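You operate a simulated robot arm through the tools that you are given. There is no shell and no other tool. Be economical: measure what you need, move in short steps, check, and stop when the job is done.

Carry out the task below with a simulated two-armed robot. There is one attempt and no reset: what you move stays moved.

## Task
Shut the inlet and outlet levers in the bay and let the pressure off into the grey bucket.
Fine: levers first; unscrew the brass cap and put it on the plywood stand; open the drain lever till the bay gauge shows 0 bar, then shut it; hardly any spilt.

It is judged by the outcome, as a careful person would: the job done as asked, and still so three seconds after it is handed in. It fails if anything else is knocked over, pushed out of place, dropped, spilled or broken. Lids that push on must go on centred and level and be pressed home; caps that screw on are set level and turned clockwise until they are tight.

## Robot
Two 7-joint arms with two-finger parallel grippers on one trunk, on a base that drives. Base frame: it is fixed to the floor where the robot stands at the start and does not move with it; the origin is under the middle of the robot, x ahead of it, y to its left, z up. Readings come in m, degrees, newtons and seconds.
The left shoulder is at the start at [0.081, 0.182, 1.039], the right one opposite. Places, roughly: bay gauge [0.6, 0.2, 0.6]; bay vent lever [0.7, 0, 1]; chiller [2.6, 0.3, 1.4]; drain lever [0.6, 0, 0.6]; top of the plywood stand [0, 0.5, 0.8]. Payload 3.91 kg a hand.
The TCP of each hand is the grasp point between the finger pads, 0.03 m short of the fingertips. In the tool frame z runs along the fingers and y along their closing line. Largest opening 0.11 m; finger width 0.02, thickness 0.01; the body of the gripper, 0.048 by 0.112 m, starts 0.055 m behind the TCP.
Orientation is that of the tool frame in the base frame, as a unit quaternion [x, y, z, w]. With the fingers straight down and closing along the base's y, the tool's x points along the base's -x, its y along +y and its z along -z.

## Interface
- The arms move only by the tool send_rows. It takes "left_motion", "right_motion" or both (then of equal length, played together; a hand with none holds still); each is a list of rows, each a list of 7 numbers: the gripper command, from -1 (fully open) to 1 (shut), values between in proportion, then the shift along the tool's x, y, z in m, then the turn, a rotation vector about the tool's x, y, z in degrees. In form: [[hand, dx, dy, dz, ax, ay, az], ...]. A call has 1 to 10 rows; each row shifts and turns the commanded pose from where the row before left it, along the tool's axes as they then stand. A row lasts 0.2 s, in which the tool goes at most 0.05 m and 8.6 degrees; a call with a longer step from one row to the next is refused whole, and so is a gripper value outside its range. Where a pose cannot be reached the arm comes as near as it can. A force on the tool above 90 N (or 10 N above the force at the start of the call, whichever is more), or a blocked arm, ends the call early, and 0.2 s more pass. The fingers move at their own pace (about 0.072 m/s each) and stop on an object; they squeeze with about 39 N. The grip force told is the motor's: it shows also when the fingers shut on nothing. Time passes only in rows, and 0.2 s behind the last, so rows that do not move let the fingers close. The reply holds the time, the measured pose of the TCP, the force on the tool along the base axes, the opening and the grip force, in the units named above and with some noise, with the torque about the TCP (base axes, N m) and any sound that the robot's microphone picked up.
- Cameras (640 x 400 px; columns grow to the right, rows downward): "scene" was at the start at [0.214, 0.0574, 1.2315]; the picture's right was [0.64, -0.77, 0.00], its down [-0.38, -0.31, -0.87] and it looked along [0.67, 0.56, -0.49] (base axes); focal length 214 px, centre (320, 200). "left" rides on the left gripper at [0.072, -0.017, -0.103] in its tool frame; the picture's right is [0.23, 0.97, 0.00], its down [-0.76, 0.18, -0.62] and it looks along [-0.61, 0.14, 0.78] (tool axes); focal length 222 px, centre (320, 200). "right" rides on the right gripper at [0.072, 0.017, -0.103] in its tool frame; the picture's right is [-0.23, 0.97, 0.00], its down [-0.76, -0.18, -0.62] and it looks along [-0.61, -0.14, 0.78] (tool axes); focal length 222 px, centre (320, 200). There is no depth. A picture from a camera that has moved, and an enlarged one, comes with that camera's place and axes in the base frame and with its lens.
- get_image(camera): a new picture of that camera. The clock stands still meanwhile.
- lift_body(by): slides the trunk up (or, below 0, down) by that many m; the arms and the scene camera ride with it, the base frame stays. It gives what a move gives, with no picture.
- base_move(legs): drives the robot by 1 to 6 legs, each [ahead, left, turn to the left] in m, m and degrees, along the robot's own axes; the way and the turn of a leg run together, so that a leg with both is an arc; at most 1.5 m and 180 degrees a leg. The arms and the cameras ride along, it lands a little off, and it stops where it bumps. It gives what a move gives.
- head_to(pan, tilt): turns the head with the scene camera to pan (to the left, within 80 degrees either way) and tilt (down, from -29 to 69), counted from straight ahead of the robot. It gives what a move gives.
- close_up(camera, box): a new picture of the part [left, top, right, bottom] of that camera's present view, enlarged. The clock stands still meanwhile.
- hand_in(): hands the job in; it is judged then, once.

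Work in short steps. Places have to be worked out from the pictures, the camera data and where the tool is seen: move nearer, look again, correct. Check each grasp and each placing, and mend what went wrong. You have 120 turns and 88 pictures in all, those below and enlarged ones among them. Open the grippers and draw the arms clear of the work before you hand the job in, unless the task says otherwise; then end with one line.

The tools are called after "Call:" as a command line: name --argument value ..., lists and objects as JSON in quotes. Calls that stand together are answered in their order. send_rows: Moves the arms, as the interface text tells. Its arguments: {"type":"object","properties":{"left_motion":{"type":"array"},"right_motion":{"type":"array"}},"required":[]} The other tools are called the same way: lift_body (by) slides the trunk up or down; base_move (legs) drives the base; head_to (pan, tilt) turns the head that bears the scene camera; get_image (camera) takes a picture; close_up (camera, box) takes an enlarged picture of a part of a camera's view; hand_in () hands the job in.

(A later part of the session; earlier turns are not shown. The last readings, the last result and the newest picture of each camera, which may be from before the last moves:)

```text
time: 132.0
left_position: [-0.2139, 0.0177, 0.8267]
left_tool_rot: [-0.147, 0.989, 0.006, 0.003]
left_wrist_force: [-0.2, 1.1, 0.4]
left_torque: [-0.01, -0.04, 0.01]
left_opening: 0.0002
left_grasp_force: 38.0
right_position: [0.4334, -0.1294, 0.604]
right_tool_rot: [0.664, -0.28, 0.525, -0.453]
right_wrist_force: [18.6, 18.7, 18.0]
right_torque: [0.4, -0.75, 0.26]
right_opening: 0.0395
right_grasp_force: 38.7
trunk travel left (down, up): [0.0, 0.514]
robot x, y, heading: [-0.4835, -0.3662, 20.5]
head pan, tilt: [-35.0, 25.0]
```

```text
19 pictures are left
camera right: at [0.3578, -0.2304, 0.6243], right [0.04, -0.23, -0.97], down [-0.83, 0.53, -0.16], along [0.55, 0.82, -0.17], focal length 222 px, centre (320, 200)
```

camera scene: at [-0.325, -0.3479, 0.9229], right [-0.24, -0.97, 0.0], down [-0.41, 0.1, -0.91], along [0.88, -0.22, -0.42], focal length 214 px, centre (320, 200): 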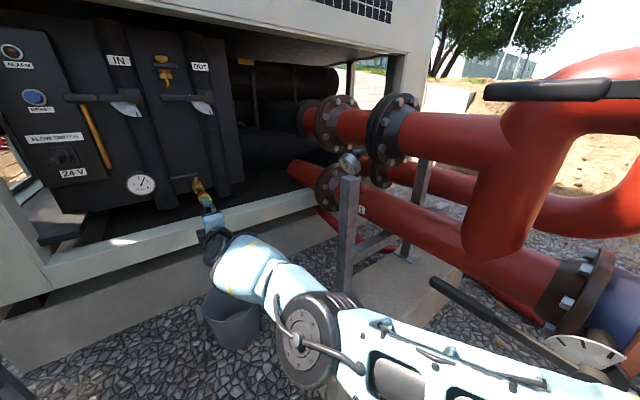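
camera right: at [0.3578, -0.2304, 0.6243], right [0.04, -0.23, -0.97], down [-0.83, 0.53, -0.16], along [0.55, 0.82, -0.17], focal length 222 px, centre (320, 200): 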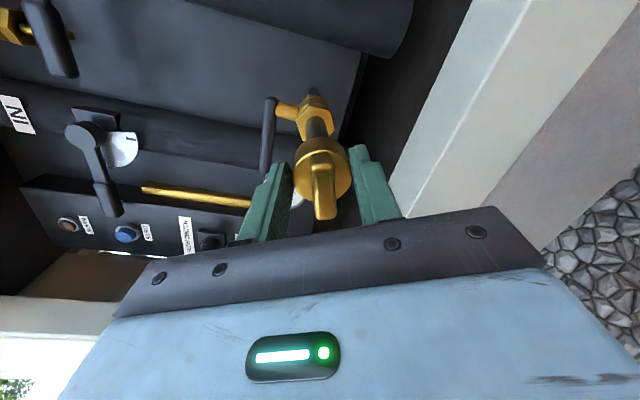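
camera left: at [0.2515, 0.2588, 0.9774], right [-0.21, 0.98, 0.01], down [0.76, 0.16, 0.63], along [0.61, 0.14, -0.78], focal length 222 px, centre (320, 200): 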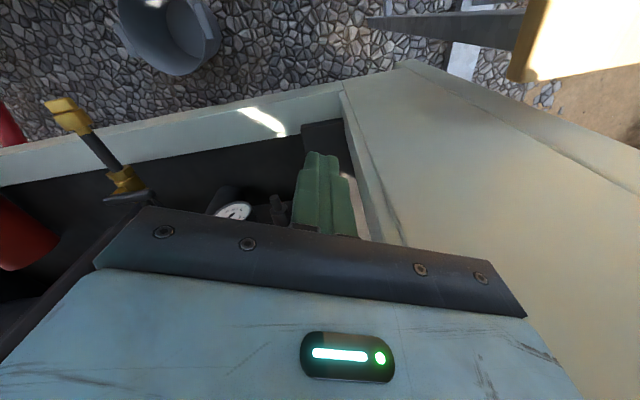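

Still held; about 375° so far. I repeat the whole cycle.

Call:
send_rows --right_motion '[[-0.2, 0, 0, 0.003, 0, 0, 0], [-0.2, 0, 0, 0, 0, 0, 8.4], [-0.2, 0, 0, 0, 0, 0, 8.4], [-0.2, 0, 0, 0, 0, 0, 8.4], [-0.2, 0, 0, 0, 0, 0, 8.4], [-0.2, 0, 0, 0, 0, 0, 8.4], [-0.2, 0, 0, 0, 0, 0, 8.4], [-0.2, 0, 0, 0, 0, 0, 8.4], [-0.2, 0, 0, 0, 0, 0, 8.4], [-0.2, 0, 0, 0, 0, 0, 8.4]]'

Call:
send_rows --right_motion '[[-0.2, 0, 0, 0, 0, 0, 8.4], [-0.2, 0, 0, 0, 0, 0, 8.4], [-0.2, 0, 0, 0, 0, 0, 8.4], [-0.2, 0, 0, 0, 0, 0, 8.4], [-0.2, 0, 0, 0, 0, 0, 8.4], [-0.2, 0, 0, 0, 0, 0, 8.4], [0.5, 0, 0, 0, 0, 0, 0], [1, 0, 0, 0, 0, 0, 0], [1, 0, 0, 0, 0, 0, 0]]'

Call:
send_rows --right_motion '[[1, 0, 0, 0, 0, 0, -8.4], [1, 0, 0, 0, 0, 0, -8.4], [1, 0, 0, 0, 0, 0, -8.4], [1, 0, 0, 0, 0, 0, -8.4], [1, 0, 0, 0, 0, 0, -8.4], [1, 0, 0, 0, 0, 0, -8.4], [1, 0, 0, 0, 0, 0, -8.4], [1, 0, 0, 0, 0, 0, -8.4]]'

Call:
send_rows --right_motion '[[1, 0, 0, 0, 0, 0, -8.4], [1, 0, 0, 0, 0, 0, -8.4], [1, 0, 0, 0, 0, 0, -8.4], [1, 0, 0, 0, 0, 0, -8.4], [1, 0, 0, 0, 0, 0, -8.4], [1, 0, 0, 0, 0, 0, -8.4], [1, 0, 0, 0, 0, 0, -8.4], [1, 0, 0, -0.004, 0, 0, 0], [1, 0, 0, -0.004, 0, 0, 0], [1, 0, 0, 0, 0, 0, 0]]'

```text
time: 134.2
left_position: [-0.2122, 0.0181, 0.8263]
left_tool_rot: [-0.147, 0.989, 0.006, 0.002]
left_wrist_force: [0.7, -0.4, -0.8]
left_torque: [-0.03, -0.01, 0.03]
left_opening: 0.0001
left_grasp_force: 37.7
right_position: [0.4349, -0.1274, 0.6003]
right_tool_rot: [-0.357, 0.628, -0.133, 0.678]
right_wrist_force: [-0.2, -0.1, -0.3]
right_torque: [-0.01, -0.02, 0.02]
right_opening: 0.0663
right_grasp_force: 0.0
trunk travel left (down, up): [0.0, 0.514]
robot x, y, heading: [-0.4829, -0.3691, 20.7]
head pan, tilt: [-35.0, 25.0]
```

```text
time: 136.2
left_position: [-0.2126, 0.0177, 0.8275]
left_tool_rot: [-0.148, 0.989, 0.006, 0.002]
left_wrist_force: [-0.8, -0.3, -0.2]
left_torque: [0.0, -0.01, 0.01]
left_opening: 0.0001
left_grasp_force: 37.7
right_position: [0.4331, -0.1244, 0.6012]
right_tool_rot: [-0.057, 0.72, 0.168, 0.671]
right_wrist_force: [-1.0, 14.8, 3.9]
right_torque: [0.17, -0.28, 1.21]
right_opening: 0.042
right_grasp_force: 38.8
trunk travel left (down, up): [0.0, 0.514]
robot x, y, heading: [-0.4837, -0.3697, 20.7]
head pan, tilt: [-35.0, 25.0]
```

```text
time: 138.0
left_position: [-0.213, 0.018, 0.8259]
left_tool_rot: [-0.147, 0.989, 0.006, 0.001]
left_wrist_force: [0.5, 0.0, -0.1]
left_torque: [-0.05, 0.0, 0.02]
left_opening: 0.0003
left_grasp_force: 37.9
right_position: [0.4326, -0.1268, 0.5989]
right_tool_rot: [-0.446, 0.571, -0.232, 0.65]
right_wrist_force: [-3.3, 15.5, -5.6]
right_torque: [0.1, -0.31, 0.27]
right_opening: 0.0393
right_grasp_force: 38.7
trunk travel left (down, up): [0.0, 0.514]
robot x, y, heading: [-0.4793, -0.3696, 20.5]
head pan, tilt: [-35.0, 25.0]
```

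```text
time: 140.2
left_position: [-0.2124, 0.0169, 0.8262]
left_tool_rot: [-0.147, 0.989, 0.007, 0.002]
left_wrist_force: [0.1, 0.4, 0.7]
left_torque: [-0.01, -0.01, -0.01]
left_opening: 0.0004
left_grasp_force: 37.5
right_position: [0.4283, -0.131, 0.6023]
right_tool_rot: [0.665, -0.281, 0.525, -0.451]
right_wrist_force: [19.9, 11.9, 11.0]
right_torque: [0.37, -0.68, 0.24]
right_opening: 0.0395
right_grasp_force: 39.0
trunk travel left (down, up): [0.0, 0.514]
robot x, y, heading: [-0.4805, -0.368, 20.7]
head pan, tilt: [-35.0, 25.0]
```

Still threaded at about 500°, though it creeps outwards. Another cycle, with a picture at the end.

Call:
send_rows --right_motion '[[-0.2, 0, 0, 0.004, 0, 0, 0], [-0.2, 0, 0, 0, 0, 0, 8.4], [-0.2, 0, 0, 0, 0, 0, 8.4], [-0.2, 0, 0, 0, 0, 0, 8.4], [-0.2, 0, 0, 0, 0, 0, 8.4], [-0.2, 0, 0, 0, 0, 0, 8.4], [-0.2, 0, 0, 0, 0, 0, 8.4], [-0.2, 0, 0, 0, 0, 0, 8.4], [-0.2, 0, 0, 0, 0, 0, 8.4], [-0.2, 0, 0, 0, 0, 0, 8.4]]'

Call:
send_rows --right_motion '[[-0.2, 0, 0, 0, 0, 0, 8.4], [-0.2, 0, 0, 0, 0, 0, 8.4], [-0.2, 0, 0, 0, 0, 0, 8.4], [-0.2, 0, 0, 0, 0, 0, 8.4], [-0.2, 0, 0, 0, 0, 0, 8.4], [-0.2, 0, 0, 0, 0, 0, 8.4], [0.5, 0, 0, 0, 0, 0, 0], [1, 0, 0, 0, 0, 0, 0], [1, 0, 0, 0, 0, 0, 0]]'

Call:
send_rows --right_motion '[[1, 0, 0, 0, 0, 0, -8.4], [1, 0, 0, 0, 0, 0, -8.4], [1, 0, 0, 0, 0, 0, -8.4], [1, 0, 0, 0, 0, 0, -8.4], [1, 0, 0, 0, 0, 0, -8.4], [1, 0, 0, 0, 0, 0, -8.4], [1, 0, 0, 0, 0, 0, -8.4], [1, 0, 0, 0, 0, 0, -8.4]]'

Call:
send_rows --right_motion '[[1, 0, 0, 0, 0, 0, -8.4], [1, 0, 0, 0, 0, 0, -8.4], [1, 0, 0, 0, 0, 0, -8.4], [1, 0, 0, 0, 0, 0, -8.4], [1, 0, 0, 0, 0, 0, -8.4], [1, 0, 0, 0, 0, 0, -8.4], [1, 0, 0, 0, 0, 0, -8.4], [1, 0, 0, -0.004, 0, 0, 0], [1, 0, 0, -0.004, 0, 0, 0], [1, 0, 0, 0, 0, 0, 0]]'

Call:
get_image --camera "right"

```text
time: 142.4
left_position: [-0.2134, 0.0175, 0.8262]
left_tool_rot: [-0.146, 0.989, 0.007, 0.002]
left_wrist_force: [0.0, 0.3, 0.1]
left_torque: [-0.04, 0.01, 0.01]
left_opening: 0.0001
left_grasp_force: 37.6
right_position: [0.4308, -0.1292, 0.6002]
right_tool_rot: [-0.355, 0.63, -0.135, 0.678]
right_wrist_force: [-0.7, 0.7, 0.1]
right_torque: [0.0, 0.01, 0.01]
right_opening: 0.0662
right_grasp_force: 0.0
trunk travel left (down, up): [0.0, 0.514]
robot x, y, heading: [-0.4808, -0.3702, 20.7]
head pan, tilt: [-35.0, 25.0]
```

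```text
time: 144.4
left_position: [-0.2131, 0.0184, 0.8261]
left_tool_rot: [-0.148, 0.989, 0.007, 0.002]
left_wrist_force: [-0.1, 0.1, 0.4]
left_torque: [0.02, -0.02, -0.02]
left_opening: 0.0
left_grasp_force: 37.3
right_position: [0.4297, -0.1262, 0.6011]
right_tool_rot: [-0.055, 0.721, 0.166, 0.67]
right_wrist_force: [-1.4, 13.8, 2.7]
right_torque: [0.15, -0.42, 1.4]
right_opening: 0.0412
right_grasp_force: 39.0
trunk travel left (down, up): [0.0, 0.514]
robot x, y, heading: [-0.4828, -0.369, 20.9]
head pan, tilt: [-35.0, 25.0]
```

```text
time: 146.2
left_position: [-0.2111, 0.0183, 0.827]
left_tool_rot: [-0.147, 0.989, 0.007, 0.001]
left_wrist_force: [-0.1, -0.2, -0.4]
left_torque: [0.02, -0.02, 0.01]
left_opening: 0.0
left_grasp_force: 37.7
right_position: [0.4306, -0.1291, 0.5974]
right_tool_rot: [-0.445, 0.571, -0.233, 0.649]
right_wrist_force: [-6.0, 8.0, -9.1]
right_torque: [0.32, 0.41, 0.25]
right_opening: 0.0394
right_grasp_force: 38.1
trunk travel left (down, up): [0.0, 0.514]
robot x, y, heading: [-0.479, -0.3678, 20.5]
head pan, tilt: [-35.0, 25.0]
```

```text
time: 148.4
left_position: [-0.2127, 0.0158, 0.8261]
left_tool_rot: [-0.146, 0.989, 0.007, 0.001]
left_wrist_force: [0.6, 0.0, -0.8]
left_torque: [-0.02, -0.04, -0.03]
left_opening: 0.0
left_grasp_force: 37.8
right_position: [0.4272, -0.1341, 0.6053]
right_tool_rot: [0.663, -0.283, 0.526, -0.451]
right_wrist_force: [16.7, -17.6, 10.4]
right_torque: [0.06, -0.45, -0.88]
right_opening: 0.0393
right_grasp_force: 39.4
right hand out of reach, approached as far as the arm can: row 9
trunk travel left (down, up): [0.0, 0.514]
robot x, y, heading: [-0.4777, -0.368, 20.6]
head pan, tilt: [-35.0, 25.0]
```

```text
18 pictures are left
camera right: at [0.3502, -0.2358, 0.626], right [0.03, -0.23, -0.97], down [-0.83, 0.54, -0.15], along [0.56, 0.81, -0.17], focal length 222 px, centre (320, 200)
```

right: 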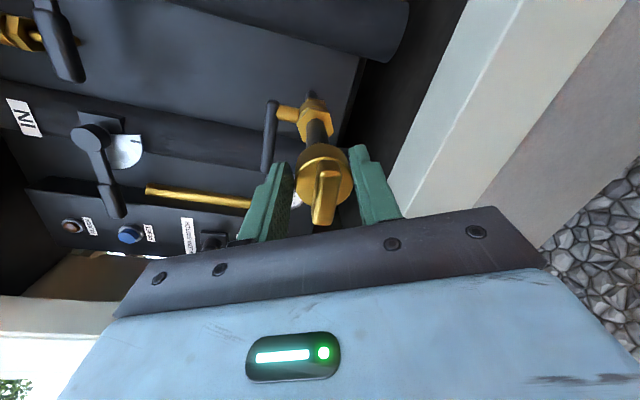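

The pull force is lower now, with sideways load, so the cap may be nearly or fully free. I pull a bit further to find out.

Call:
send_rows --right_motion '[[1, 0, 0, -0.006, 0, 0, 0], [1, 0, 0, -0.006, 0, 0, 0], [1, 0, 0, -0.006, 0, 0, 0], [1, 0, 0, 0, 0, 0, 0]]'

Call:
get_image --camera "right"

```text
time: 149.4
left_position: [-0.2129, 0.0168, 0.8261]
left_tool_rot: [-0.147, 0.989, 0.006, 0.002]
left_wrist_force: [-0.4, -0.5, 0.3]
left_torque: [0.01, -0.02, -0.02]
left_opening: 0.0
left_grasp_force: 37.5
right_position: [0.406, -0.128, 0.6052]
right_tool_rot: [0.668, -0.28, 0.521, -0.451]
right_wrist_force: [0.4, 0.8, 0.5]
right_torque: [0.0, 0.01, 0.0]
right_opening: 0.0391
right_grasp_force: 39.3
right hand out of reach, approached as far as the arm can: row 2
trunk travel left (down, up): [0.0, 0.514]
robot x, y, heading: [-0.4811, -0.3653, 20.5]
head pan, tilt: [-35.0, 25.0]
```

```text
17 pictures are left
camera right: at [0.3309, -0.2298, 0.6279], right [0.03, -0.23, -0.97], down [-0.84, 0.53, -0.15], along [0.55, 0.82, -0.18], focal length 222 px, centre (320, 200)
```

right: 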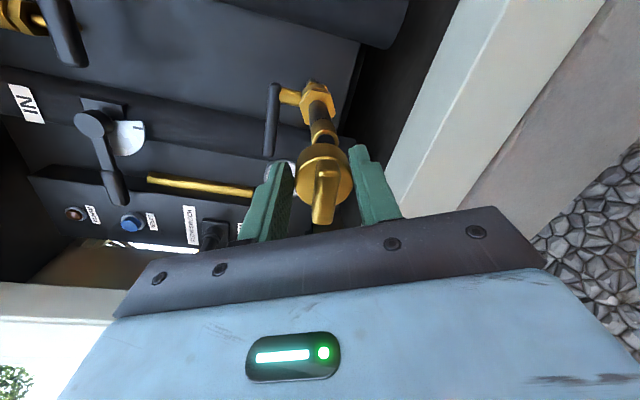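

The cap is off and held firmly. I back away from the bay, raise the trunk and then turn the hand to point down for placing.

Call:
base_move --legs '[[-0.16, 0, 0]]'

Call:
lift_body --by 0.34

Call:
send_rows --right_motion '[[1, 0, 0, 0, -7.32, -3.6, -0.57], [1, 0, 0, 0, -7.32, -3.6, -0.57], [1, 0, 0, 0, -7.32, -3.6, -0.57], [1, 0, 0, 0, -7.32, -3.6, -0.57], [1, 0, 0, 0, -7.32, -3.6, -0.57], [1, 0, 0, 0, -7.32, -3.6, -0.57], [1, 0, 0, 0, -7.32, -3.6, -0.57], [1, 0, 0, 0, -7.32, -3.6, -0.57], [1, 0, 0, 0, -7.32, -3.6, -0.57], [1, 0, 0, 0, -7.32, -3.6, -0.57]]'

Call:
head_to --pan 0 --tilt 40

Call:
get_image --camera "scene"

```text
time: 150.8
left_position: [-0.3631, -0.0383, 0.8269]
left_tool_rot: [-0.148, 0.989, 0.006, 0.002]
left_wrist_force: [-0.3, -0.1, 0.5]
left_torque: [-0.02, -0.04, 0.01]
left_opening: 0.0002
left_grasp_force: 38.4
right_position: [0.2556, -0.1845, 0.6069]
right_tool_rot: [0.667, -0.28, 0.522, -0.452]
right_wrist_force: [0.6, -0.4, -1.0]
right_torque: [-0.01, 0.04, -0.03]
right_opening: 0.0391
right_grasp_force: 39.2
trunk travel left (down, up): [0.0, 0.514]
robot x, y, heading: [-0.6282, -0.4286, 20.7]
head pan, tilt: [-35.0, 25.0]
```

```text
time: 154.2
left_position: [-0.3633, -0.0399, 1.1655]
left_tool_rot: [-0.148, 0.989, 0.006, 0.002]
left_wrist_force: [0.9, -0.3, -0.4]
left_torque: [0.03, 0.02, -0.02]
left_opening: 0.0001
left_grasp_force: 38.0
right_position: [0.2232, -0.1963, 1.1014]
right_tool_rot: [0.602, -0.256, 0.57, -0.497]
right_wrist_force: [0.1, 0.5, -1.9]
right_torque: [-0.03, -0.02, -0.02]
right_opening: 0.0388
right_grasp_force: 39.2
trunk travel left (down, up): [-0.34, 0.174]
robot x, y, heading: [-0.6312, -0.4259, 21.0]
head pan, tilt: [-35.0, 25.0]
```

```text
time: 156.3
left_position: [-0.3636, -0.0387, 1.1662]
left_tool_rot: [-0.148, 0.989, 0.006, 0.001]
left_wrist_force: [-1.0, 0.2, 0.9]
left_torque: [0.0, 0.01, -0.01]
left_opening: 0.0
left_grasp_force: 37.7
right_position: [-0.0959, -0.3079, 0.8681]
right_tool_rot: [0.884, -0.352, 0.231, -0.203]
right_wrist_force: [0.4, -0.1, -0.8]
right_torque: [-0.03, 0.01, -0.01]
right_opening: 0.0387
right_grasp_force: 39.2
right hand out of reach, approached as far as the arm can: row 1, 2, 3, 4, 5, 6, 7, 8, 9, 10
trunk travel left (down, up): [-0.34, 0.174]
robot x, y, heading: [-0.6273, -0.4263, 20.8]
head pan, tilt: [-35.0, 25.0]
```

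```text
time: 157.4
left_position: [-0.3635, -0.0385, 1.1669]
left_tool_rot: [-0.148, 0.989, 0.006, 0.002]
left_wrist_force: [-0.4, -0.4, 0.2]
left_torque: [0.03, -0.06, 0.01]
left_opening: 0.0
left_grasp_force: 37.8
right_position: [-0.0943, -0.3079, 0.8687]
right_tool_rot: [0.884, -0.35, 0.232, -0.206]
right_wrist_force: [0.1, 0.3, -1.2]
right_torque: [-0.01, 0.03, 0.0]
right_opening: 0.0391
right_grasp_force: 39.5
trunk travel left (down, up): [-0.34, 0.174]
robot x, y, heading: [-0.6281, -0.4235, 20.6]
head pan, tilt: [0.0, 40.0]
```

```text
16 pictures are left
camera scene: at [-0.4268, -0.3479, 1.2549], right [0.35, -0.94, 0.0], down [-0.6, -0.23, -0.77], along [0.72, 0.27, -0.64], focal length 214 px, centre (320, 200)
```

scene: 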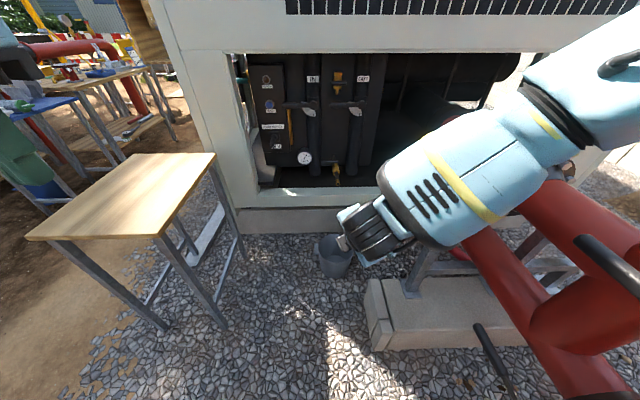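

The cap is still held (39 mm) and the stand is in view, its centre about (−0.08, 0.45). I raise the trunk, finish pointing the hand down, and turn the base towards the stand.

Call:
lift_body --by 0.15

Call:
send_rows --right_motion '[[1, 0, 0, 0, -7.32, -3.6, -0.57], [1, 0, 0, 0, -7.32, -3.6, -0.57], [1, 0, 0, 0, -7.32, -3.6, -0.57], [1, 0, 0, 0, -7.32, -3.6, -0.57], [1, 0, 0, 0, 0, 0, 0]]'

Call:
base_move --legs '[[0, 0, 44]]'

Call:
get_image --camera "scene"

```text
time: 159.1
left_position: [-0.3613, -0.0394, 1.3155]
left_tool_rot: [-0.147, 0.989, 0.006, 0.0]
left_wrist_force: [0.9, 0.4, -0.1]
left_torque: [0.0, 0.02, 0.02]
left_opening: 0.0001
left_grasp_force: 37.8
right_position: [-0.1033, -0.3115, 1.1874]
right_tool_rot: [0.827, -0.328, 0.34, -0.304]
right_wrist_force: [0.1, -1.2, -1.6]
right_torque: [0.0, 0.0, 0.04]
right_opening: 0.039
right_grasp_force: 38.6
trunk travel left (down, up): [-0.49, 0.024]
robot x, y, heading: [-0.6309, -0.4237, 20.7]
head pan, tilt: [0.0, 40.0]
```

```text
time: 160.3
left_position: [-0.3639, -0.039, 1.3174]
left_tool_rot: [-0.147, 0.989, 0.007, 0.001]
left_wrist_force: [0.4, 1.4, 0.4]
left_torque: [-0.03, 0.02, 0.04]
left_opening: 0.0
left_grasp_force: 37.9
right_position: [-0.255, -0.3559, 1.0327]
right_tool_rot: [0.916, -0.349, 0.152, -0.127]
right_wrist_force: [0.3, -0.7, -1.6]
right_torque: [0.0, 0.01, -0.02]
right_opening: 0.0388
right_grasp_force: 39.4
right hand out of reach, approached as far as the arm can: row 1, 2, 3, 4
trunk travel left (down, up): [-0.49, 0.024]
robot x, y, heading: [-0.6313, -0.4262, 20.7]
head pan, tilt: [0.0, 40.0]
```

```text
time: 162.7
left_position: [-0.7025, 0.0405, 1.3172]
left_tool_rot: [-0.504, 0.864, 0.008, -0.001]
left_wrist_force: [0.6, 0.3, 0.0]
left_torque: [0.03, -0.02, -0.01]
left_opening: 0.0001
left_grasp_force: 37.3
right_position: [-0.406, -0.1155, 1.0318]
right_tool_rot: [0.98, 0.016, 0.094, -0.176]
right_wrist_force: [0.5, 0.0, -1.0]
right_torque: [0.01, 0.02, 0.02]
right_opening: 0.0389
right_grasp_force: 39.1
trunk travel left (down, up): [-0.49, 0.024]
robot x, y, heading: [-0.6306, -0.4263, 64.4]
head pan, tilt: [0.0, 40.0]
```

```text
15 pictures are left
camera scene: at [-0.5794, -0.3079, 1.4293], right [0.92, -0.4, 0.0], down [-0.25, -0.58, -0.77], along [0.31, 0.71, -0.64], focal length 214 px, centre (320, 200)
```

scene: 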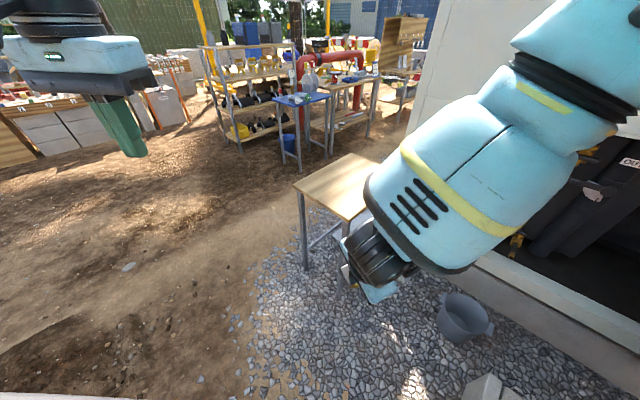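

I straighten the hand to vertical and extend it forward so that the base need not come close to the stand, then drive towards it.

Call:
send_rows --right_motion '[[1, 0, 0, 0, -6.83, -3.56, 0], [1, 0, 0, 0, -6.83, -3.56, 0], [1, 0, 0, 0, -6.83, -3.56, 0], [1, 0.0184, -0.0355, 0, 0, 0, 0], [1, 0.0184, -0.0355, 0, 0, 0, 0], [1, 0.0184, -0.0355, 0, 0, 0, 0], [1, 0.0184, -0.0355, 0, 0, 0, 0], [1, 0.0184, -0.0355, 0, 0, 0, 0], [1, 0, 0, 0, 0, 0, 0]]'

Call:
base_move --legs '[[0.38, -0.05, 0]]'

Call:
get_image --camera "scene"

```text
time: 164.7
left_position: [-0.7019, 0.0396, 1.3163]
left_tool_rot: [-0.503, 0.864, 0.007, 0.0]
left_wrist_force: [1.3, 0.2, 1.3]
left_torque: [0.01, 0.0, -0.01]
left_opening: 0.0001
left_grasp_force: 37.9
right_position: [-0.4426, -0.2081, 0.9007]
right_tool_rot: [1.0, 0.012, 0.006, -0.003]
right_wrist_force: [-0.3, 0.3, -1.6]
right_torque: [-0.06, -0.01, -0.02]
right_opening: 0.0385
right_grasp_force: 38.8
right hand out of reach, approached as far as the arm can: row 1, 2, 3, 4, 5, 6, 7, 8
trunk travel left (down, up): [-0.49, 0.024]
robot x, y, heading: [-0.6316, -0.4254, 63.8]
head pan, tilt: [0.0, 40.0]
```

```text
time: 167.1
left_position: [-0.4949, 0.3544, 1.3172]
left_tool_rot: [-0.504, 0.864, 0.007, 0.0]
left_wrist_force: [-0.6, 0.0, 0.1]
left_torque: [0.04, -0.01, -0.02]
left_opening: 0.0
left_grasp_force: 37.7
right_position: [-0.2355, 0.1067, 0.9013]
right_tool_rot: [1.0, 0.014, 0.005, -0.003]
right_wrist_force: [1.1, -0.2, -0.4]
right_torque: [0.0, 0.02, 0.01]
right_opening: 0.0388
right_grasp_force: 38.7
trunk travel left (down, up): [-0.49, 0.024]
robot x, y, heading: [-0.4236, -0.1111, 64.4]
head pan, tilt: [0.0, 40.0]
```

```text
14 pictures are left
camera scene: at [-0.3686, 0.0051, 1.4287], right [0.9, -0.43, 0.0], down [-0.28, -0.58, -0.77], along [0.33, 0.69, -0.64], focal length 214 px, centre (320, 200)
```

scene: 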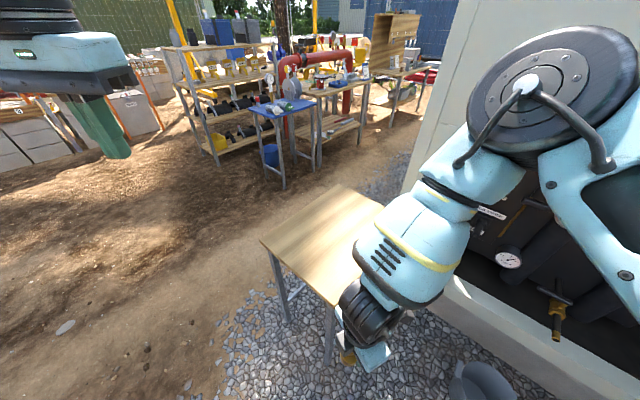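

Hand is vertical in front of the stand. The shoulder is too high for reaching forward, so I raise the hand relative to the shoulder, lower the trunk, and then reach forward over the stand.

Call:
send_rows --right_motion '[[1, 0, 0, -0.045, 0, 0, 0], [1, 0, 0, -0.045, 0, 0, 0], [1, 0, 0, -0.045, 0, 0, 0], [1, 0.01, -0.02, -0.04, 0, 0, 0], [1, 0.01, -0.02, -0.04, 0, 0, 0]]'

Call:
lift_body --by -0.18

Call:
send_rows --right_motion '[[1, 0.0173, -0.036, 0, 0, 0, 0], [1, 0.0173, -0.036, 0, 0, 0, 0], [1, 0.0173, -0.036, 0, 0, 0, 0], [1, 0.0173, -0.036, 0, 0, 0, 0], [1, 0, 0, 0, 0, 0, 0]]'

Call:
get_image --camera "scene"

```text
time: 168.3
left_position: [-0.4941, 0.3534, 1.3164]
left_tool_rot: [-0.504, 0.864, 0.007, -0.001]
left_wrist_force: [-1.0, 0.4, 0.7]
left_torque: [0.02, 0.03, 0.03]
left_opening: 0.0
left_grasp_force: 37.7
right_position: [-0.2218, 0.0607, 0.9778]
right_tool_rot: [1.0, 0.014, 0.005, -0.004]
right_wrist_force: [0.6, 0.0, -0.2]
right_torque: [0.01, -0.02, 0.0]
right_opening: 0.0386
right_grasp_force: 39.0
right hand out of reach, approached as far as the arm can: row 1, 2, 3, 4, 5
trunk travel left (down, up): [-0.49, 0.024]
robot x, y, heading: [-0.4204, -0.1119, 64.1]
head pan, tilt: [0.0, 40.0]
```

```text
time: 170.3
left_position: [-0.4947, 0.3539, 1.1374]
left_tool_rot: [-0.505, 0.863, 0.007, 0.001]
left_wrist_force: [0.0, 0.4, -0.5]
left_torque: [-0.04, 0.05, 0.03]
left_opening: 0.0002
left_grasp_force: 37.5
right_position: [-0.2391, 0.031, 0.7494]
right_tool_rot: [0.992, 0.015, -0.053, 0.113]
right_wrist_force: [-0.4, 0.6, -1.0]
right_torque: [-0.01, -0.01, -0.01]
right_opening: 0.0386
right_grasp_force: 38.5
trunk travel left (down, up): [-0.31, 0.204]
robot x, y, heading: [-0.4245, -0.1096, 64.5]
head pan, tilt: [0.0, 40.0]
```

```text
time: 171.5
left_position: [-0.4957, 0.3544, 1.1374]
left_tool_rot: [-0.504, 0.864, 0.007, -0.001]
left_wrist_force: [0.5, 0.4, 0.6]
left_torque: [0.0, 0.03, 0.01]
left_opening: 0.0001
left_grasp_force: 37.1
right_position: [-0.24, 0.0651, 0.6907]
right_tool_rot: [0.993, 0.014, -0.051, 0.11]
right_wrist_force: [0.1, 0.7, -0.9]
right_torque: [0.05, -0.04, -0.01]
right_opening: 0.0385
right_grasp_force: 39.0
right hand out of reach, approached as far as the arm can: row 1, 2, 3, 4
trunk travel left (down, up): [-0.31, 0.204]
robot x, y, heading: [-0.4244, -0.1114, 64.0]
head pan, tilt: [0.0, 40.0]
```

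```text
13 pictures are left
camera scene: at [-0.3257, 0.0946, 1.2247], right [0.9, -0.43, 0.0], down [-0.28, -0.58, -0.77], along [0.33, 0.69, -0.64], focal length 214 px, centre (320, 200)
```

scene: 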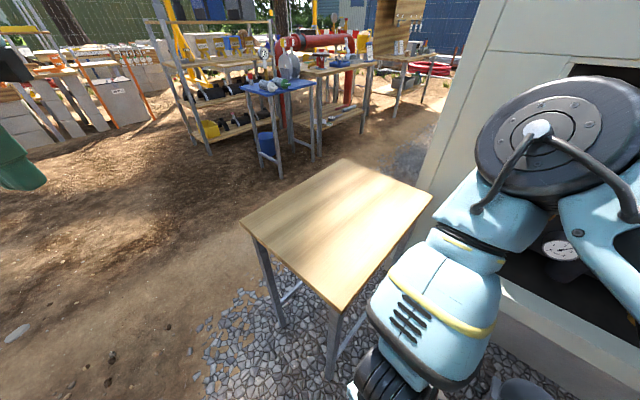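

The hand carries about 115° of leftover roll, which forces the awkward arm pose. I unroll it to its natural orientation first.

Call:
send_rows --right_motion '[[1, 0, 0, 0, 0, 0, 8.3], [1, 0, 0, 0, 0, 0, 8.3], [1, 0, 0, 0, 0, 0, 8.3], [1, 0, 0, 0, 0, 0, 8.3], [1, 0, 0, 0, 0, 0, 8.3], [1, 0, 0, 0, 0, 0, 8.3], [1, 0, 0, 0, 0, 0, 8.3]]'

Call:
send_rows --right_motion '[[1, 0, 0, 0, 0, 0, 8.3], [1, 0, 0, 0, 0, 0, 8.3], [1, 0, 0, 0, 0, 0, 8.3], [1, 0, 0, 0, 0, 0, 8.3], [1, 0, 0, 0, 0, 0, 8.3], [1, 0, 0, 0, 0, 0, 8.3], [1, 0, 0, 0, 0, 0, 8.3], [1, 0, 0, 0, 0, 0, 0]]'

```text
time: 173.1
left_position: [-0.4951, 0.3534, 1.1361]
left_tool_rot: [-0.504, 0.864, 0.007, 0.0]
left_wrist_force: [0.0, -0.5, -0.8]
left_torque: [-0.05, 0.02, 0.0]
left_opening: 0.0
left_grasp_force: 37.7
right_position: [-0.2398, 0.0635, 0.6919]
right_tool_rot: [0.874, -0.47, 0.009, 0.124]
right_wrist_force: [0.1, 0.4, -0.9]
right_torque: [0.01, -0.04, 0.0]
right_opening: 0.0386
right_grasp_force: 39.3
trunk travel left (down, up): [-0.31, 0.204]
robot x, y, heading: [-0.4229, -0.108, 64.2]
head pan, tilt: [0.0, 40.0]
```

```text
time: 174.9
left_position: [-0.4946, 0.353, 1.1364]
left_tool_rot: [-0.503, 0.864, 0.007, -0.001]
left_wrist_force: [0.1, -0.2, 0.1]
left_torque: [-0.01, -0.01, -0.01]
left_opening: 0.0
left_grasp_force: 37.6
right_position: [-0.2386, 0.0629, 0.6921]
right_tool_rot: [-0.535, 0.836, -0.069, -0.103]
right_wrist_force: [-0.5, -0.1, -0.7]
right_torque: [-0.02, 0.01, -0.02]
right_opening: 0.0384
right_grasp_force: 39.2
trunk travel left (down, up): [-0.31, 0.204]
robot x, y, heading: [-0.4237, -0.1083, 64.4]
head pan, tilt: [0.0, 40.0]
```

Unrolled. I remove the 14° tilt and raise the hand to about 0.95 m, above stand height.

Call:
send_rows --right_motion '[[1, 0, 0, -0.04, 0, -7, 0], [1, 0, 0, -0.04, 0, -7, 0], [1, 0, 0, -0.045, 0, 0, 0], [1, 0, 0, -0.045, 0, 0, 0], [1, 0, 0, -0.045, 0, 0, 0], [1, 0, 0, -0.045, 0, 0, 0], [1, 0, 0, 0, 0, 0, 0]]'

Call:
get_image --camera "right"

```text
time: 176.2
left_position: [-0.4945, 0.355, 1.1362]
left_tool_rot: [-0.505, 0.863, 0.006, -0.001]
left_wrist_force: [-0.6, 0.6, 1.9]
left_torque: [0.0, -0.02, -0.02]
left_opening: 0.0
left_grasp_force: 37.8
right_position: [-0.2316, 0.1014, 0.9115]
right_tool_rot: [-0.531, 0.847, -0.008, 0.014]
right_wrist_force: [3.7, 8.5, -1.6]
right_torque: [-1.02, 0.44, -0.22]
right_opening: 0.0385
right_grasp_force: 38.7
right hand out of reach, approached as far as the arm can: row 3, 4
trunk travel left (down, up): [-0.31, 0.204]
robot x, y, heading: [-0.4204, -0.1107, 64.4]
head pan, tilt: [0.0, 40.0]
stopped in row 6 (right hand): the force on the tool passed its limit at 190 N (the readings are from after the stop); the commanded pose is now the measured one
```

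```text
12 pictures are left
camera right: at [-0.2812, 0.0426, 1.0132], right [-0.78, 0.63, -0.02], down [0.47, 0.61, 0.64], along [0.42, 0.49, -0.77], focal length 222 px, centre (320, 200)
```

right: 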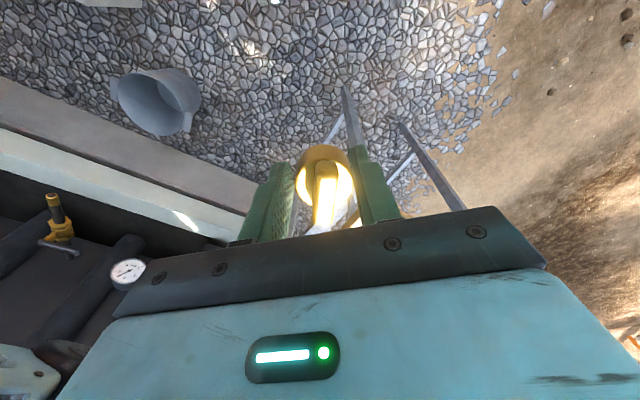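

The wrist camera touched the robot's chest while rising; the cap is still held. I move forward away from the chest, over the stand.

Call:
send_rows --right_motion '[[1, -0.03, 0, 0, 0, 0, 0], [1, -0.04, 0, 0, 0, 0, 0], [1, -0.04, 0, 0, 0, 0, 0], [1, -0.04, 0, 0, 0, 0, 0], [1, -0.04, 0, 0, 0, 0, 0], [1, 0, 0, 0, 0, 0, 0]]'

Call:
get_image --camera "scene"

```text
time: 177.6
left_position: [-0.4951, 0.3537, 1.1363]
left_tool_rot: [-0.504, 0.864, 0.006, -0.001]
left_wrist_force: [-0.9, 0.6, -0.5]
left_torque: [-0.03, 0.0, -0.02]
left_opening: 0.0
left_grasp_force: 37.9
right_position: [-0.1476, 0.2725, 0.9128]
right_tool_rot: [-0.532, 0.847, -0.007, 0.015]
right_wrist_force: [-0.8, -0.2, -1.4]
right_torque: [0.03, 0.03, -0.03]
right_opening: 0.0385
right_grasp_force: 39.2
trunk travel left (down, up): [-0.31, 0.204]
robot x, y, heading: [-0.4247, -0.1078, 64.3]
head pan, tilt: [0.0, 40.0]
```

```text
11 pictures are left
camera scene: at [-0.3255, 0.0943, 1.2248], right [0.9, -0.43, 0.0], down [-0.28, -0.58, -0.77], along [0.33, 0.69, -0.64], focal length 214 px, centre (320, 200)
```

scene: 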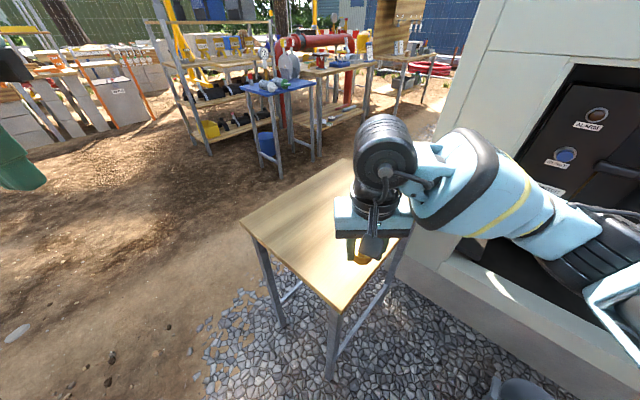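

The hand is now over the stand (top about 0.8 m). I move 17 cm further towards its middle and then lower in small steps.

Call:
send_rows --right_motion '[[1, -0.045, 0, 0, 0, 0, 0], [1, -0.045, 0, 0, 0, 0, 0], [1, -0.045, 0, 0, 0, 0, 0], [1, -0.035, 0, 0, 0, 0, 0], [1, 0, 0, 0.02, 0, 0, 0], [1, 0, 0, 0.015, 0, 0, 0], [1, 0, 0, 0, 0, 0, 0]]'

Call:
send_rows --right_motion '[[1, 0, 0, 0.006, 0, 0, 0], [1, 0, 0, 0.006, 0, 0, 0], [1, 0, 0, 0, 0, 0, 0]]'

Call:
close_up --camera "scene" --box '[260, 80, 440, 240]'

```text
time: 179.2
left_position: [-0.4964, 0.353, 1.137]
left_tool_rot: [-0.504, 0.864, 0.006, 0.0]
left_wrist_force: [-0.9, -0.9, 1.1]
left_torque: [0.02, -0.01, 0.0]
left_opening: 0.0
left_grasp_force: 37.6
right_position: [-0.0745, 0.4241, 0.8836]
right_tool_rot: [-0.532, 0.847, -0.007, 0.015]
right_wrist_force: [0.0, -0.3, -0.5]
right_torque: [-0.03, 0.02, 0.0]
right_opening: 0.0384
right_grasp_force: 38.9
trunk travel left (down, up): [-0.31, 0.204]
robot x, y, heading: [-0.4223, -0.1074, 64.4]
head pan, tilt: [0.0, 40.0]
```

```text
time: 180.0
left_position: [-0.4954, 0.3533, 1.1367]
left_tool_rot: [-0.504, 0.864, 0.007, -0.001]
left_wrist_force: [0.1, -0.3, 0.2]
left_torque: [-0.01, 0.04, 0.01]
left_opening: 0.0
left_grasp_force: 37.3
right_position: [-0.0749, 0.4245, 0.8701]
right_tool_rot: [-0.533, 0.846, -0.008, 0.015]
right_wrist_force: [0.7, 0.1, -1.5]
right_torque: [-0.02, 0.04, 0.0]
right_opening: 0.0388
right_grasp_force: 39.0
trunk travel left (down, up): [-0.31, 0.204]
robot x, y, heading: [-0.4241, -0.1077, 64.5]
head pan, tilt: [0.0, 40.0]
```

```text
2.50 times, centred on (350, 160) of scene
camera zoom: at [-0.3255, 0.0946, 1.2247], right [0.9, -0.43, 0.0], down [-0.28, -0.58, -0.77], along [0.33, 0.69, -0.64], focal length 536 px, centre (245, 300)
```

zoom: 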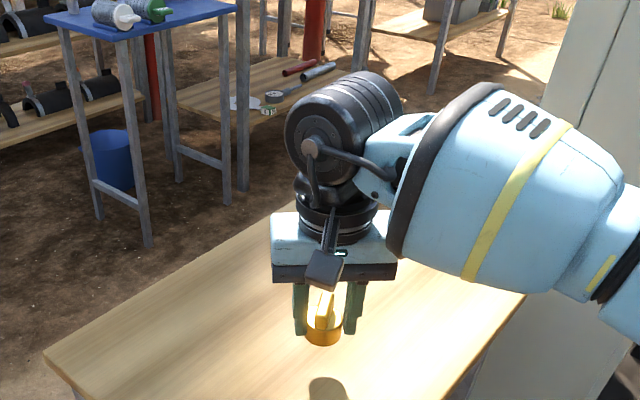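

The cap hangs level above the plywood with its shadow below. I keep lowering gently.

Call:
send_rows --right_motion '[[1, 0, 0, 0.006, 0, 0, 0], [1, 0, 0, 0.006, 0, 0, 0], [1, 0, 0, 0.004, 0, 0, 0], [1, 0, 0, 0, 0, 0, 0]]'

Call:
send_rows --right_motion '[[1, 0, 0, 0.004, 0, 0, 0], [1, 0, 0, 0.003, 0, 0, 0], [1, 0, 0, 0, 0, 0, 0]]'

Call:
close_up --camera "scene" --box '[280, 140, 400, 240]'

```text
time: 181.0
left_position: [-0.495, 0.3535, 1.1379]
left_tool_rot: [-0.504, 0.864, 0.006, -0.001]
left_wrist_force: [-0.2, 0.1, 0.1]
left_torque: [-0.02, -0.04, 0.0]
left_opening: 0.0
left_grasp_force: 38.2
right_position: [-0.0731, 0.426, 0.8546]
right_tool_rot: [-0.531, 0.847, -0.007, 0.015]
right_wrist_force: [0.2, -0.2, -1.8]
right_torque: [0.01, 0.04, -0.01]
right_opening: 0.0385
right_grasp_force: 38.9
trunk travel left (down, up): [-0.31, 0.204]
robot x, y, heading: [-0.4234, -0.113, 64.3]
head pan, tilt: [0.0, 40.0]
```

```text
time: 181.8
left_position: [-0.496, 0.3523, 1.1377]
left_tool_rot: [-0.504, 0.864, 0.007, 0.0]
left_wrist_force: [-0.1, 0.8, 0.2]
left_torque: [0.01, 0.02, 0.01]
left_opening: 0.0
left_grasp_force: 37.7
right_position: [-0.0742, 0.4261, 0.8479]
right_tool_rot: [-0.532, 0.847, -0.007, 0.016]
right_wrist_force: [-0.3, -0.5, -1.0]
right_torque: [0.0, -0.04, 0.02]
right_opening: 0.0387
right_grasp_force: 39.2
trunk travel left (down, up): [-0.31, 0.204]
robot x, y, heading: [-0.4218, -0.1105, 64.6]
head pan, tilt: [0.0, 40.0]
```

```text
4.00 times, centred on (340, 190) of scene
camera zoom: at [-0.3255, 0.0946, 1.2247], right [0.9, -0.43, 0.0], down [-0.28, -0.58, -0.77], along [0.33, 0.69, -0.64], focal length 858 px, centre (240, 240)
```

zoom: 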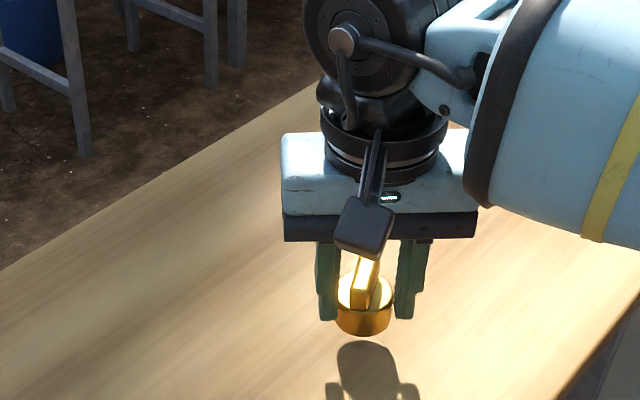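

Almost there. I lower in 3 mm steps until the force shows contact.

Call:
send_rows --right_motion '[[1, 0, 0, 0.003, 0, 0, 0], [1, 0, 0, 0.003, 0, 0, 0], [1, 0, 0, 0.003, 0, 0, 0]]'

Call:
send_rows --right_motion '[[1, 0, 0, 0.003, 0, 0, 0], [1, 0, 0, 0.002, 0, 0, 0]]'

Call:
send_rows --right_motion '[[1, 0, 0, 0.003, 0, 0, 0], [1, 0, 0, 0, 0, 0, 0]]'

```text
time: 182.6
left_position: [-0.4959, 0.3537, 1.1374]
left_tool_rot: [-0.504, 0.864, 0.007, -0.001]
left_wrist_force: [-0.5, 0.1, -0.5]
left_torque: [-0.01, -0.03, 0.0]
left_opening: 0.0
left_grasp_force: 37.7
right_position: [-0.0716, 0.4262, 0.8394]
right_tool_rot: [-0.532, 0.847, -0.007, 0.015]
right_wrist_force: [0.2, 0.2, -1.2]
right_torque: [0.0, 0.01, -0.01]
right_opening: 0.0383
right_grasp_force: 39.0
trunk travel left (down, up): [-0.31, 0.204]
robot x, y, heading: [-0.421, -0.107, 64.4]
head pan, tilt: [0.0, 40.0]
```

```text
time: 183.2
left_position: [-0.4953, 0.3533, 1.1364]
left_tool_rot: [-0.504, 0.864, 0.008, 0.0]
left_wrist_force: [0.5, 0.0, 0.2]
left_torque: [-0.02, 0.0, 0.02]
left_opening: 0.0
left_grasp_force: 37.5
right_position: [-0.0718, 0.4266, 0.8342]
right_tool_rot: [-0.532, 0.847, -0.008, 0.015]
right_wrist_force: [0.2, 0.5, -1.9]
right_torque: [-0.01, 0.01, -0.01]
right_opening: 0.0382
right_grasp_force: 39.1
trunk travel left (down, up): [-0.31, 0.204]
robot x, y, heading: [-0.4222, -0.1085, 64.2]
head pan, tilt: [0.0, 40.0]
```

```text
time: 183.8
left_position: [-0.4955, 0.3532, 1.1374]
left_tool_rot: [-0.504, 0.864, 0.006, 0.0]
left_wrist_force: [0.3, -0.4, 0.2]
left_torque: [0.0, 0.03, 0.03]
left_opening: 0.0001
left_grasp_force: 37.9
right_position: [-0.0732, 0.4262, 0.8305]
right_tool_rot: [-0.532, 0.847, -0.007, 0.014]
right_wrist_force: [0.6, -0.4, -0.7]
right_torque: [-0.03, 0.04, -0.01]
right_opening: 0.0383
right_grasp_force: 39.0
trunk travel left (down, up): [-0.31, 0.204]
robot x, y, heading: [-0.4225, -0.1073, 64.3]
head pan, tilt: [0.0, 40.0]
```

No contact yet at TCP 0.83. A few more 3 mm steps, watching the force.

Call:
send_rows --right_motion '[[1, 0, 0, 0.003, 0, 0, 0], [1, 0, 0, 0.002, 0, 0, 0]]'

Call:
send_rows --right_motion '[[1, 0, 0, 0.003, 0, 0, 0], [1, 0, 0, 0.002, 0, 0, 0]]'

Call:
close_up --camera "scene" --box '[280, 140, 400, 240]'

```text
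time: 184.4
left_position: [-0.4943, 0.3537, 1.1377]
left_tool_rot: [-0.504, 0.864, 0.007, -0.001]
left_wrist_force: [-0.3, 0.1, 0.7]
left_torque: [0.01, -0.02, 0.01]
left_opening: 0.0001
left_grasp_force: 37.6
right_position: [-0.0732, 0.4257, 0.8263]
right_tool_rot: [-0.532, 0.846, -0.007, 0.016]
right_wrist_force: [0.1, -0.1, -0.9]
right_torque: [-0.01, 0.0, 0.0]
right_opening: 0.0384
right_grasp_force: 39.1
trunk travel left (down, up): [-0.31, 0.204]
robot x, y, heading: [-0.4269, -0.1059, 64.3]
head pan, tilt: [0.0, 40.0]
```

```text
time: 185.0
left_position: [-0.4951, 0.353, 1.1379]
left_tool_rot: [-0.504, 0.864, 0.007, 0.0]
left_wrist_force: [0.0, -0.3, 0.1]
left_torque: [-0.04, 0.02, 0.0]
left_opening: 0.0
left_grasp_force: 37.5
right_position: [-0.0719, 0.4259, 0.8242]
right_tool_rot: [-0.532, 0.847, -0.005, 0.017]
right_wrist_force: [2.4, -0.3, 21.7]
right_torque: [-0.01, 0.07, -0.05]
right_opening: 0.0387
right_grasp_force: 39.1
trunk travel left (down, up): [-0.31, 0.204]
robot x, y, heading: [-0.4247, -0.1061, 64.1]
head pan, tilt: [0.0, 40.0]
```

```text
4.00 times, centred on (340, 190) of scene
camera zoom: at [-0.3264, 0.0929, 1.2253], right [0.9, -0.43, 0.0], down [-0.28, -0.58, -0.77], along [0.33, 0.69, -0.64], focal length 858 px, centre (240, 240)
```

zoom: 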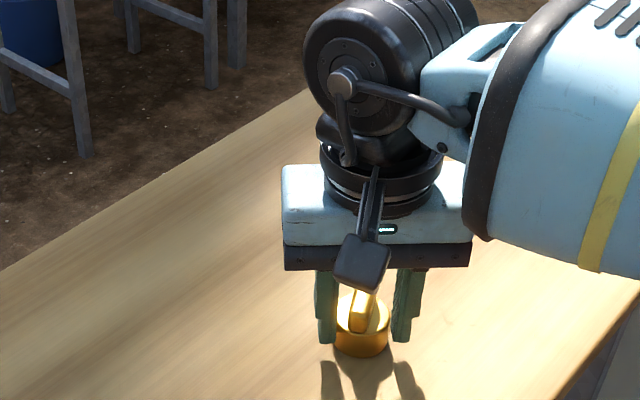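

Contact (22 N): the cap stands on the plywood. I open and lift straight up.

Call:
send_rows --right_motion '[[0.3, 0, 0, -0.001, 0, 0, 0], [-0.3, 0, 0, 0, 0, 0, 0], [-0.6, 0, 0, 0, 0, 0, 0], [-0.6, 0, 0, -0.02, 0, 0, 0], [-0.6, 0, 0, -0.04, 0, 0, 0], [-0.6, 0, 0, -0.04, 0, 0, 0], [-0.6, 0, 0, -0.03, 0, 0, 0], [-0.6, 0.04, 0, 0, 0, 0, 0], [-0.6, 0.045, 0, 0, 0, 0, 0], [-0.6, 0.045, 0, 0, 0, 0, 0]]'

Call:
get_image --camera "scene"

```text
time: 187.2
left_position: [-0.495, 0.3533, 1.1371]
left_tool_rot: [-0.503, 0.864, 0.009, 0.001]
left_wrist_force: [-0.3, 0.4, 1.2]
left_torque: [0.03, -0.02, -0.02]
left_opening: 0.0
left_grasp_force: 37.5
right_position: [-0.1338, 0.306, 0.9523]
right_tool_rot: [-0.531, 0.847, -0.007, 0.015]
right_wrist_force: [0.4, -0.7, -0.1]
right_torque: [0.03, 0.02, -0.02]
right_opening: 0.0882
right_grasp_force: 0.0
trunk travel left (down, up): [-0.31, 0.204]
robot x, y, heading: [-0.4248, -0.109, 64.3]
head pan, tilt: [0.0, 40.0]
```

```text
7 pictures are left
camera scene: at [-0.3255, 0.094, 1.2248], right [0.9, -0.43, 0.0], down [-0.28, -0.58, -0.77], along [0.33, 0.69, -0.64], focal length 214 px, centre (320, 200)
```

scene: 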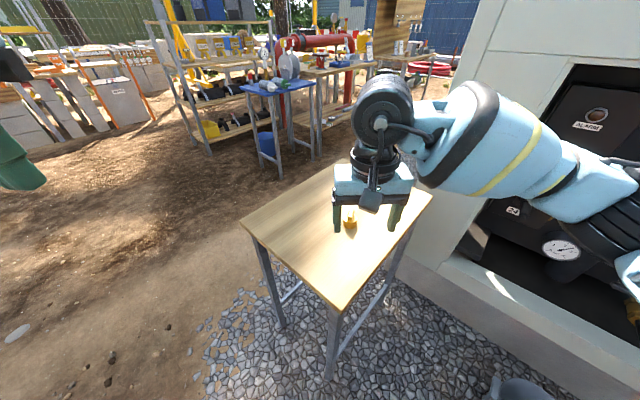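

The cap stands upright on the plywood. Next the drain lever: its pivot is near (0.604, −0.059, 0.639), handle pointing left 8 cm. I shut the fingers and drive back to face the bay, clear of stand and bucket.

Call:
send_rows --right_motion '[[1, 0.03, 0, -0.01, 0, 0, 0], [1, 0, 0, 0, 0, 0, 0], [1, 0, 0, 0, 0, 0, 0]]'

Call:
base_move --legs '[[0, 0, -46]]'

Call:
base_move --legs '[[0.2, -0.18, 0]]'

```text
time: 188.0
left_position: [-0.496, 0.3533, 1.1383]
left_tool_rot: [-0.504, 0.864, 0.007, -0.001]
left_wrist_force: [0.8, 0.9, 0.0]
left_torque: [0.01, 0.0, 0.02]
left_opening: 0.0002
left_grasp_force: 37.7
right_position: [-0.1458, 0.2793, 0.9586]
right_tool_rot: [-0.532, 0.847, -0.008, 0.015]
right_wrist_force: [0.2, -0.5, 0.3]
right_torque: [-0.03, 0.0, 0.02]
right_opening: 0.0
right_grasp_force: 25.0
trunk travel left (down, up): [-0.31, 0.204]
robot x, y, heading: [-0.4231, -0.11, 64.4]
head pan, tilt: [0.0, 40.0]
```

```text
time: 190.5
left_position: [-0.1387, 0.2629, 1.1372]
left_tool_rot: [-0.126, 0.992, 0.006, 0.001]
left_wrist_force: [-0.6, -0.9, 0.5]
left_torque: [-0.01, 0.02, 0.0]
left_opening: 0.0
left_grasp_force: 38.5
right_position: [0.0488, -0.0402, 0.959]
right_tool_rot: [-0.158, 0.987, -0.012, 0.011]
right_wrist_force: [0.1, -0.6, 0.0]
right_torque: [-0.02, 0.0, 0.02]
right_opening: 0.0
right_grasp_force: 37.3
trunk travel left (down, up): [-0.31, 0.204]
robot x, y, heading: [-0.4253, -0.1055, 18.2]
head pan, tilt: [0.0, 40.0]
```

```text
time: 192.8
left_position: [0.1045, 0.1511, 1.1372]
left_tool_rot: [-0.124, 0.992, 0.007, 0.002]
left_wrist_force: [-0.4, 0.5, -0.2]
left_torque: [-0.01, 0.02, 0.01]
left_opening: 0.0
left_grasp_force: 37.4
right_position: [0.2936, -0.1513, 0.9595]
right_tool_rot: [-0.157, 0.987, -0.012, 0.011]
right_wrist_force: [-0.2, 0.4, -0.7]
right_torque: [0.0, 0.01, 0.03]
right_opening: 0.0
right_grasp_force: 38.3
trunk travel left (down, up): [-0.31, 0.204]
robot x, y, heading: [-0.1813, -0.2228, 18.3]
head pan, tilt: [0.0, 40.0]
```

The stance is good. I lower the trunk 0.2 m and bring the shut fingers, pitched about 50° down, above and just behind the drain lever's handle.

Call:
lift_body --by -0.2

Call:
send_rows --right_motion '[[1, -0.043, 0.0075, 0.0075, 0, -8, 0], [1, -0.0416, 0.0075, 0.0134, 0, -8, 0], [1, -0.0393, 0.0075, 0.019, 0, -8, 0], [1, -0.0363, 0.0075, 0.0244, 0, -8, 0], [1, -0.0325, 0.0075, 0.0292, 0, -8, 0], [1, -0.0281, 0.0075, 0.0333, 0, 0, 0], [1, -0.0281, 0.0075, 0.0333, 0, 0, 0], [1, 0, 0, 0, 0, 0, 0]]'

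Call:
get_image --camera "scene"

```text
time: 194.9
left_position: [0.104, 0.1509, 0.9385]
left_tool_rot: [-0.125, 0.992, 0.006, 0.002]
left_wrist_force: [-0.5, 0.2, 0.7]
left_torque: [0.0, -0.01, -0.01]
left_opening: 0.0
left_grasp_force: 38.0
right_position: [0.2927, -0.1513, 0.7599]
right_tool_rot: [-0.158, 0.987, -0.012, 0.011]
right_wrist_force: [0.7, 0.1, 0.6]
right_torque: [0.01, -0.04, 0.02]
right_opening: 0.0002
right_grasp_force: 37.6
trunk travel left (down, up): [-0.11, 0.404]
robot x, y, heading: [-0.1786, -0.2214, 18.0]
head pan, tilt: [0.0, 40.0]
```

```text
time: 196.7
left_position: [0.1051, 0.1507, 0.938]
left_tool_rot: [-0.125, 0.992, 0.007, 0.002]
left_wrist_force: [-0.2, 1.0, -1.2]
left_torque: [0.0, -0.01, 0.01]
left_opening: 0.0
left_grasp_force: 37.3
right_position: [0.5624, -0.0066, 0.709]
right_tool_rot: [-0.153, 0.924, 0.042, 0.348]
right_wrist_force: [-0.7, -0.9, 0.5]
right_torque: [0.02, -0.03, -0.01]
right_opening: 0.0002
right_grasp_force: 37.4
trunk travel left (down, up): [-0.11, 0.404]
robot x, y, heading: [-0.1778, -0.2201, 17.9]
head pan, tilt: [0.0, 40.0]
```

```text
6 pictures are left
camera scene: at [0.1032, -0.1299, 1.003], right [0.31, -0.95, 0.0], down [-0.61, -0.2, -0.77], along [0.73, 0.24, -0.64], focal length 214 px, centre (320, 200)
```

scene: 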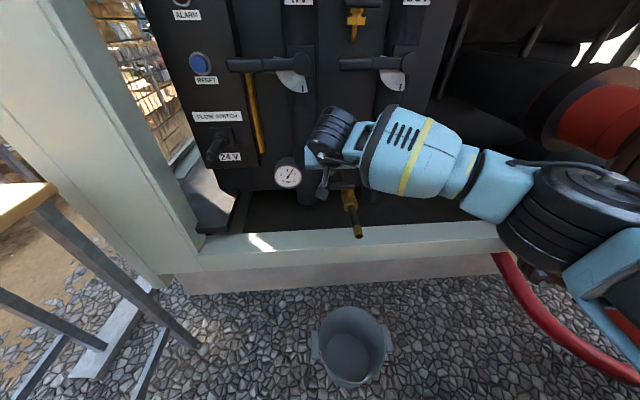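

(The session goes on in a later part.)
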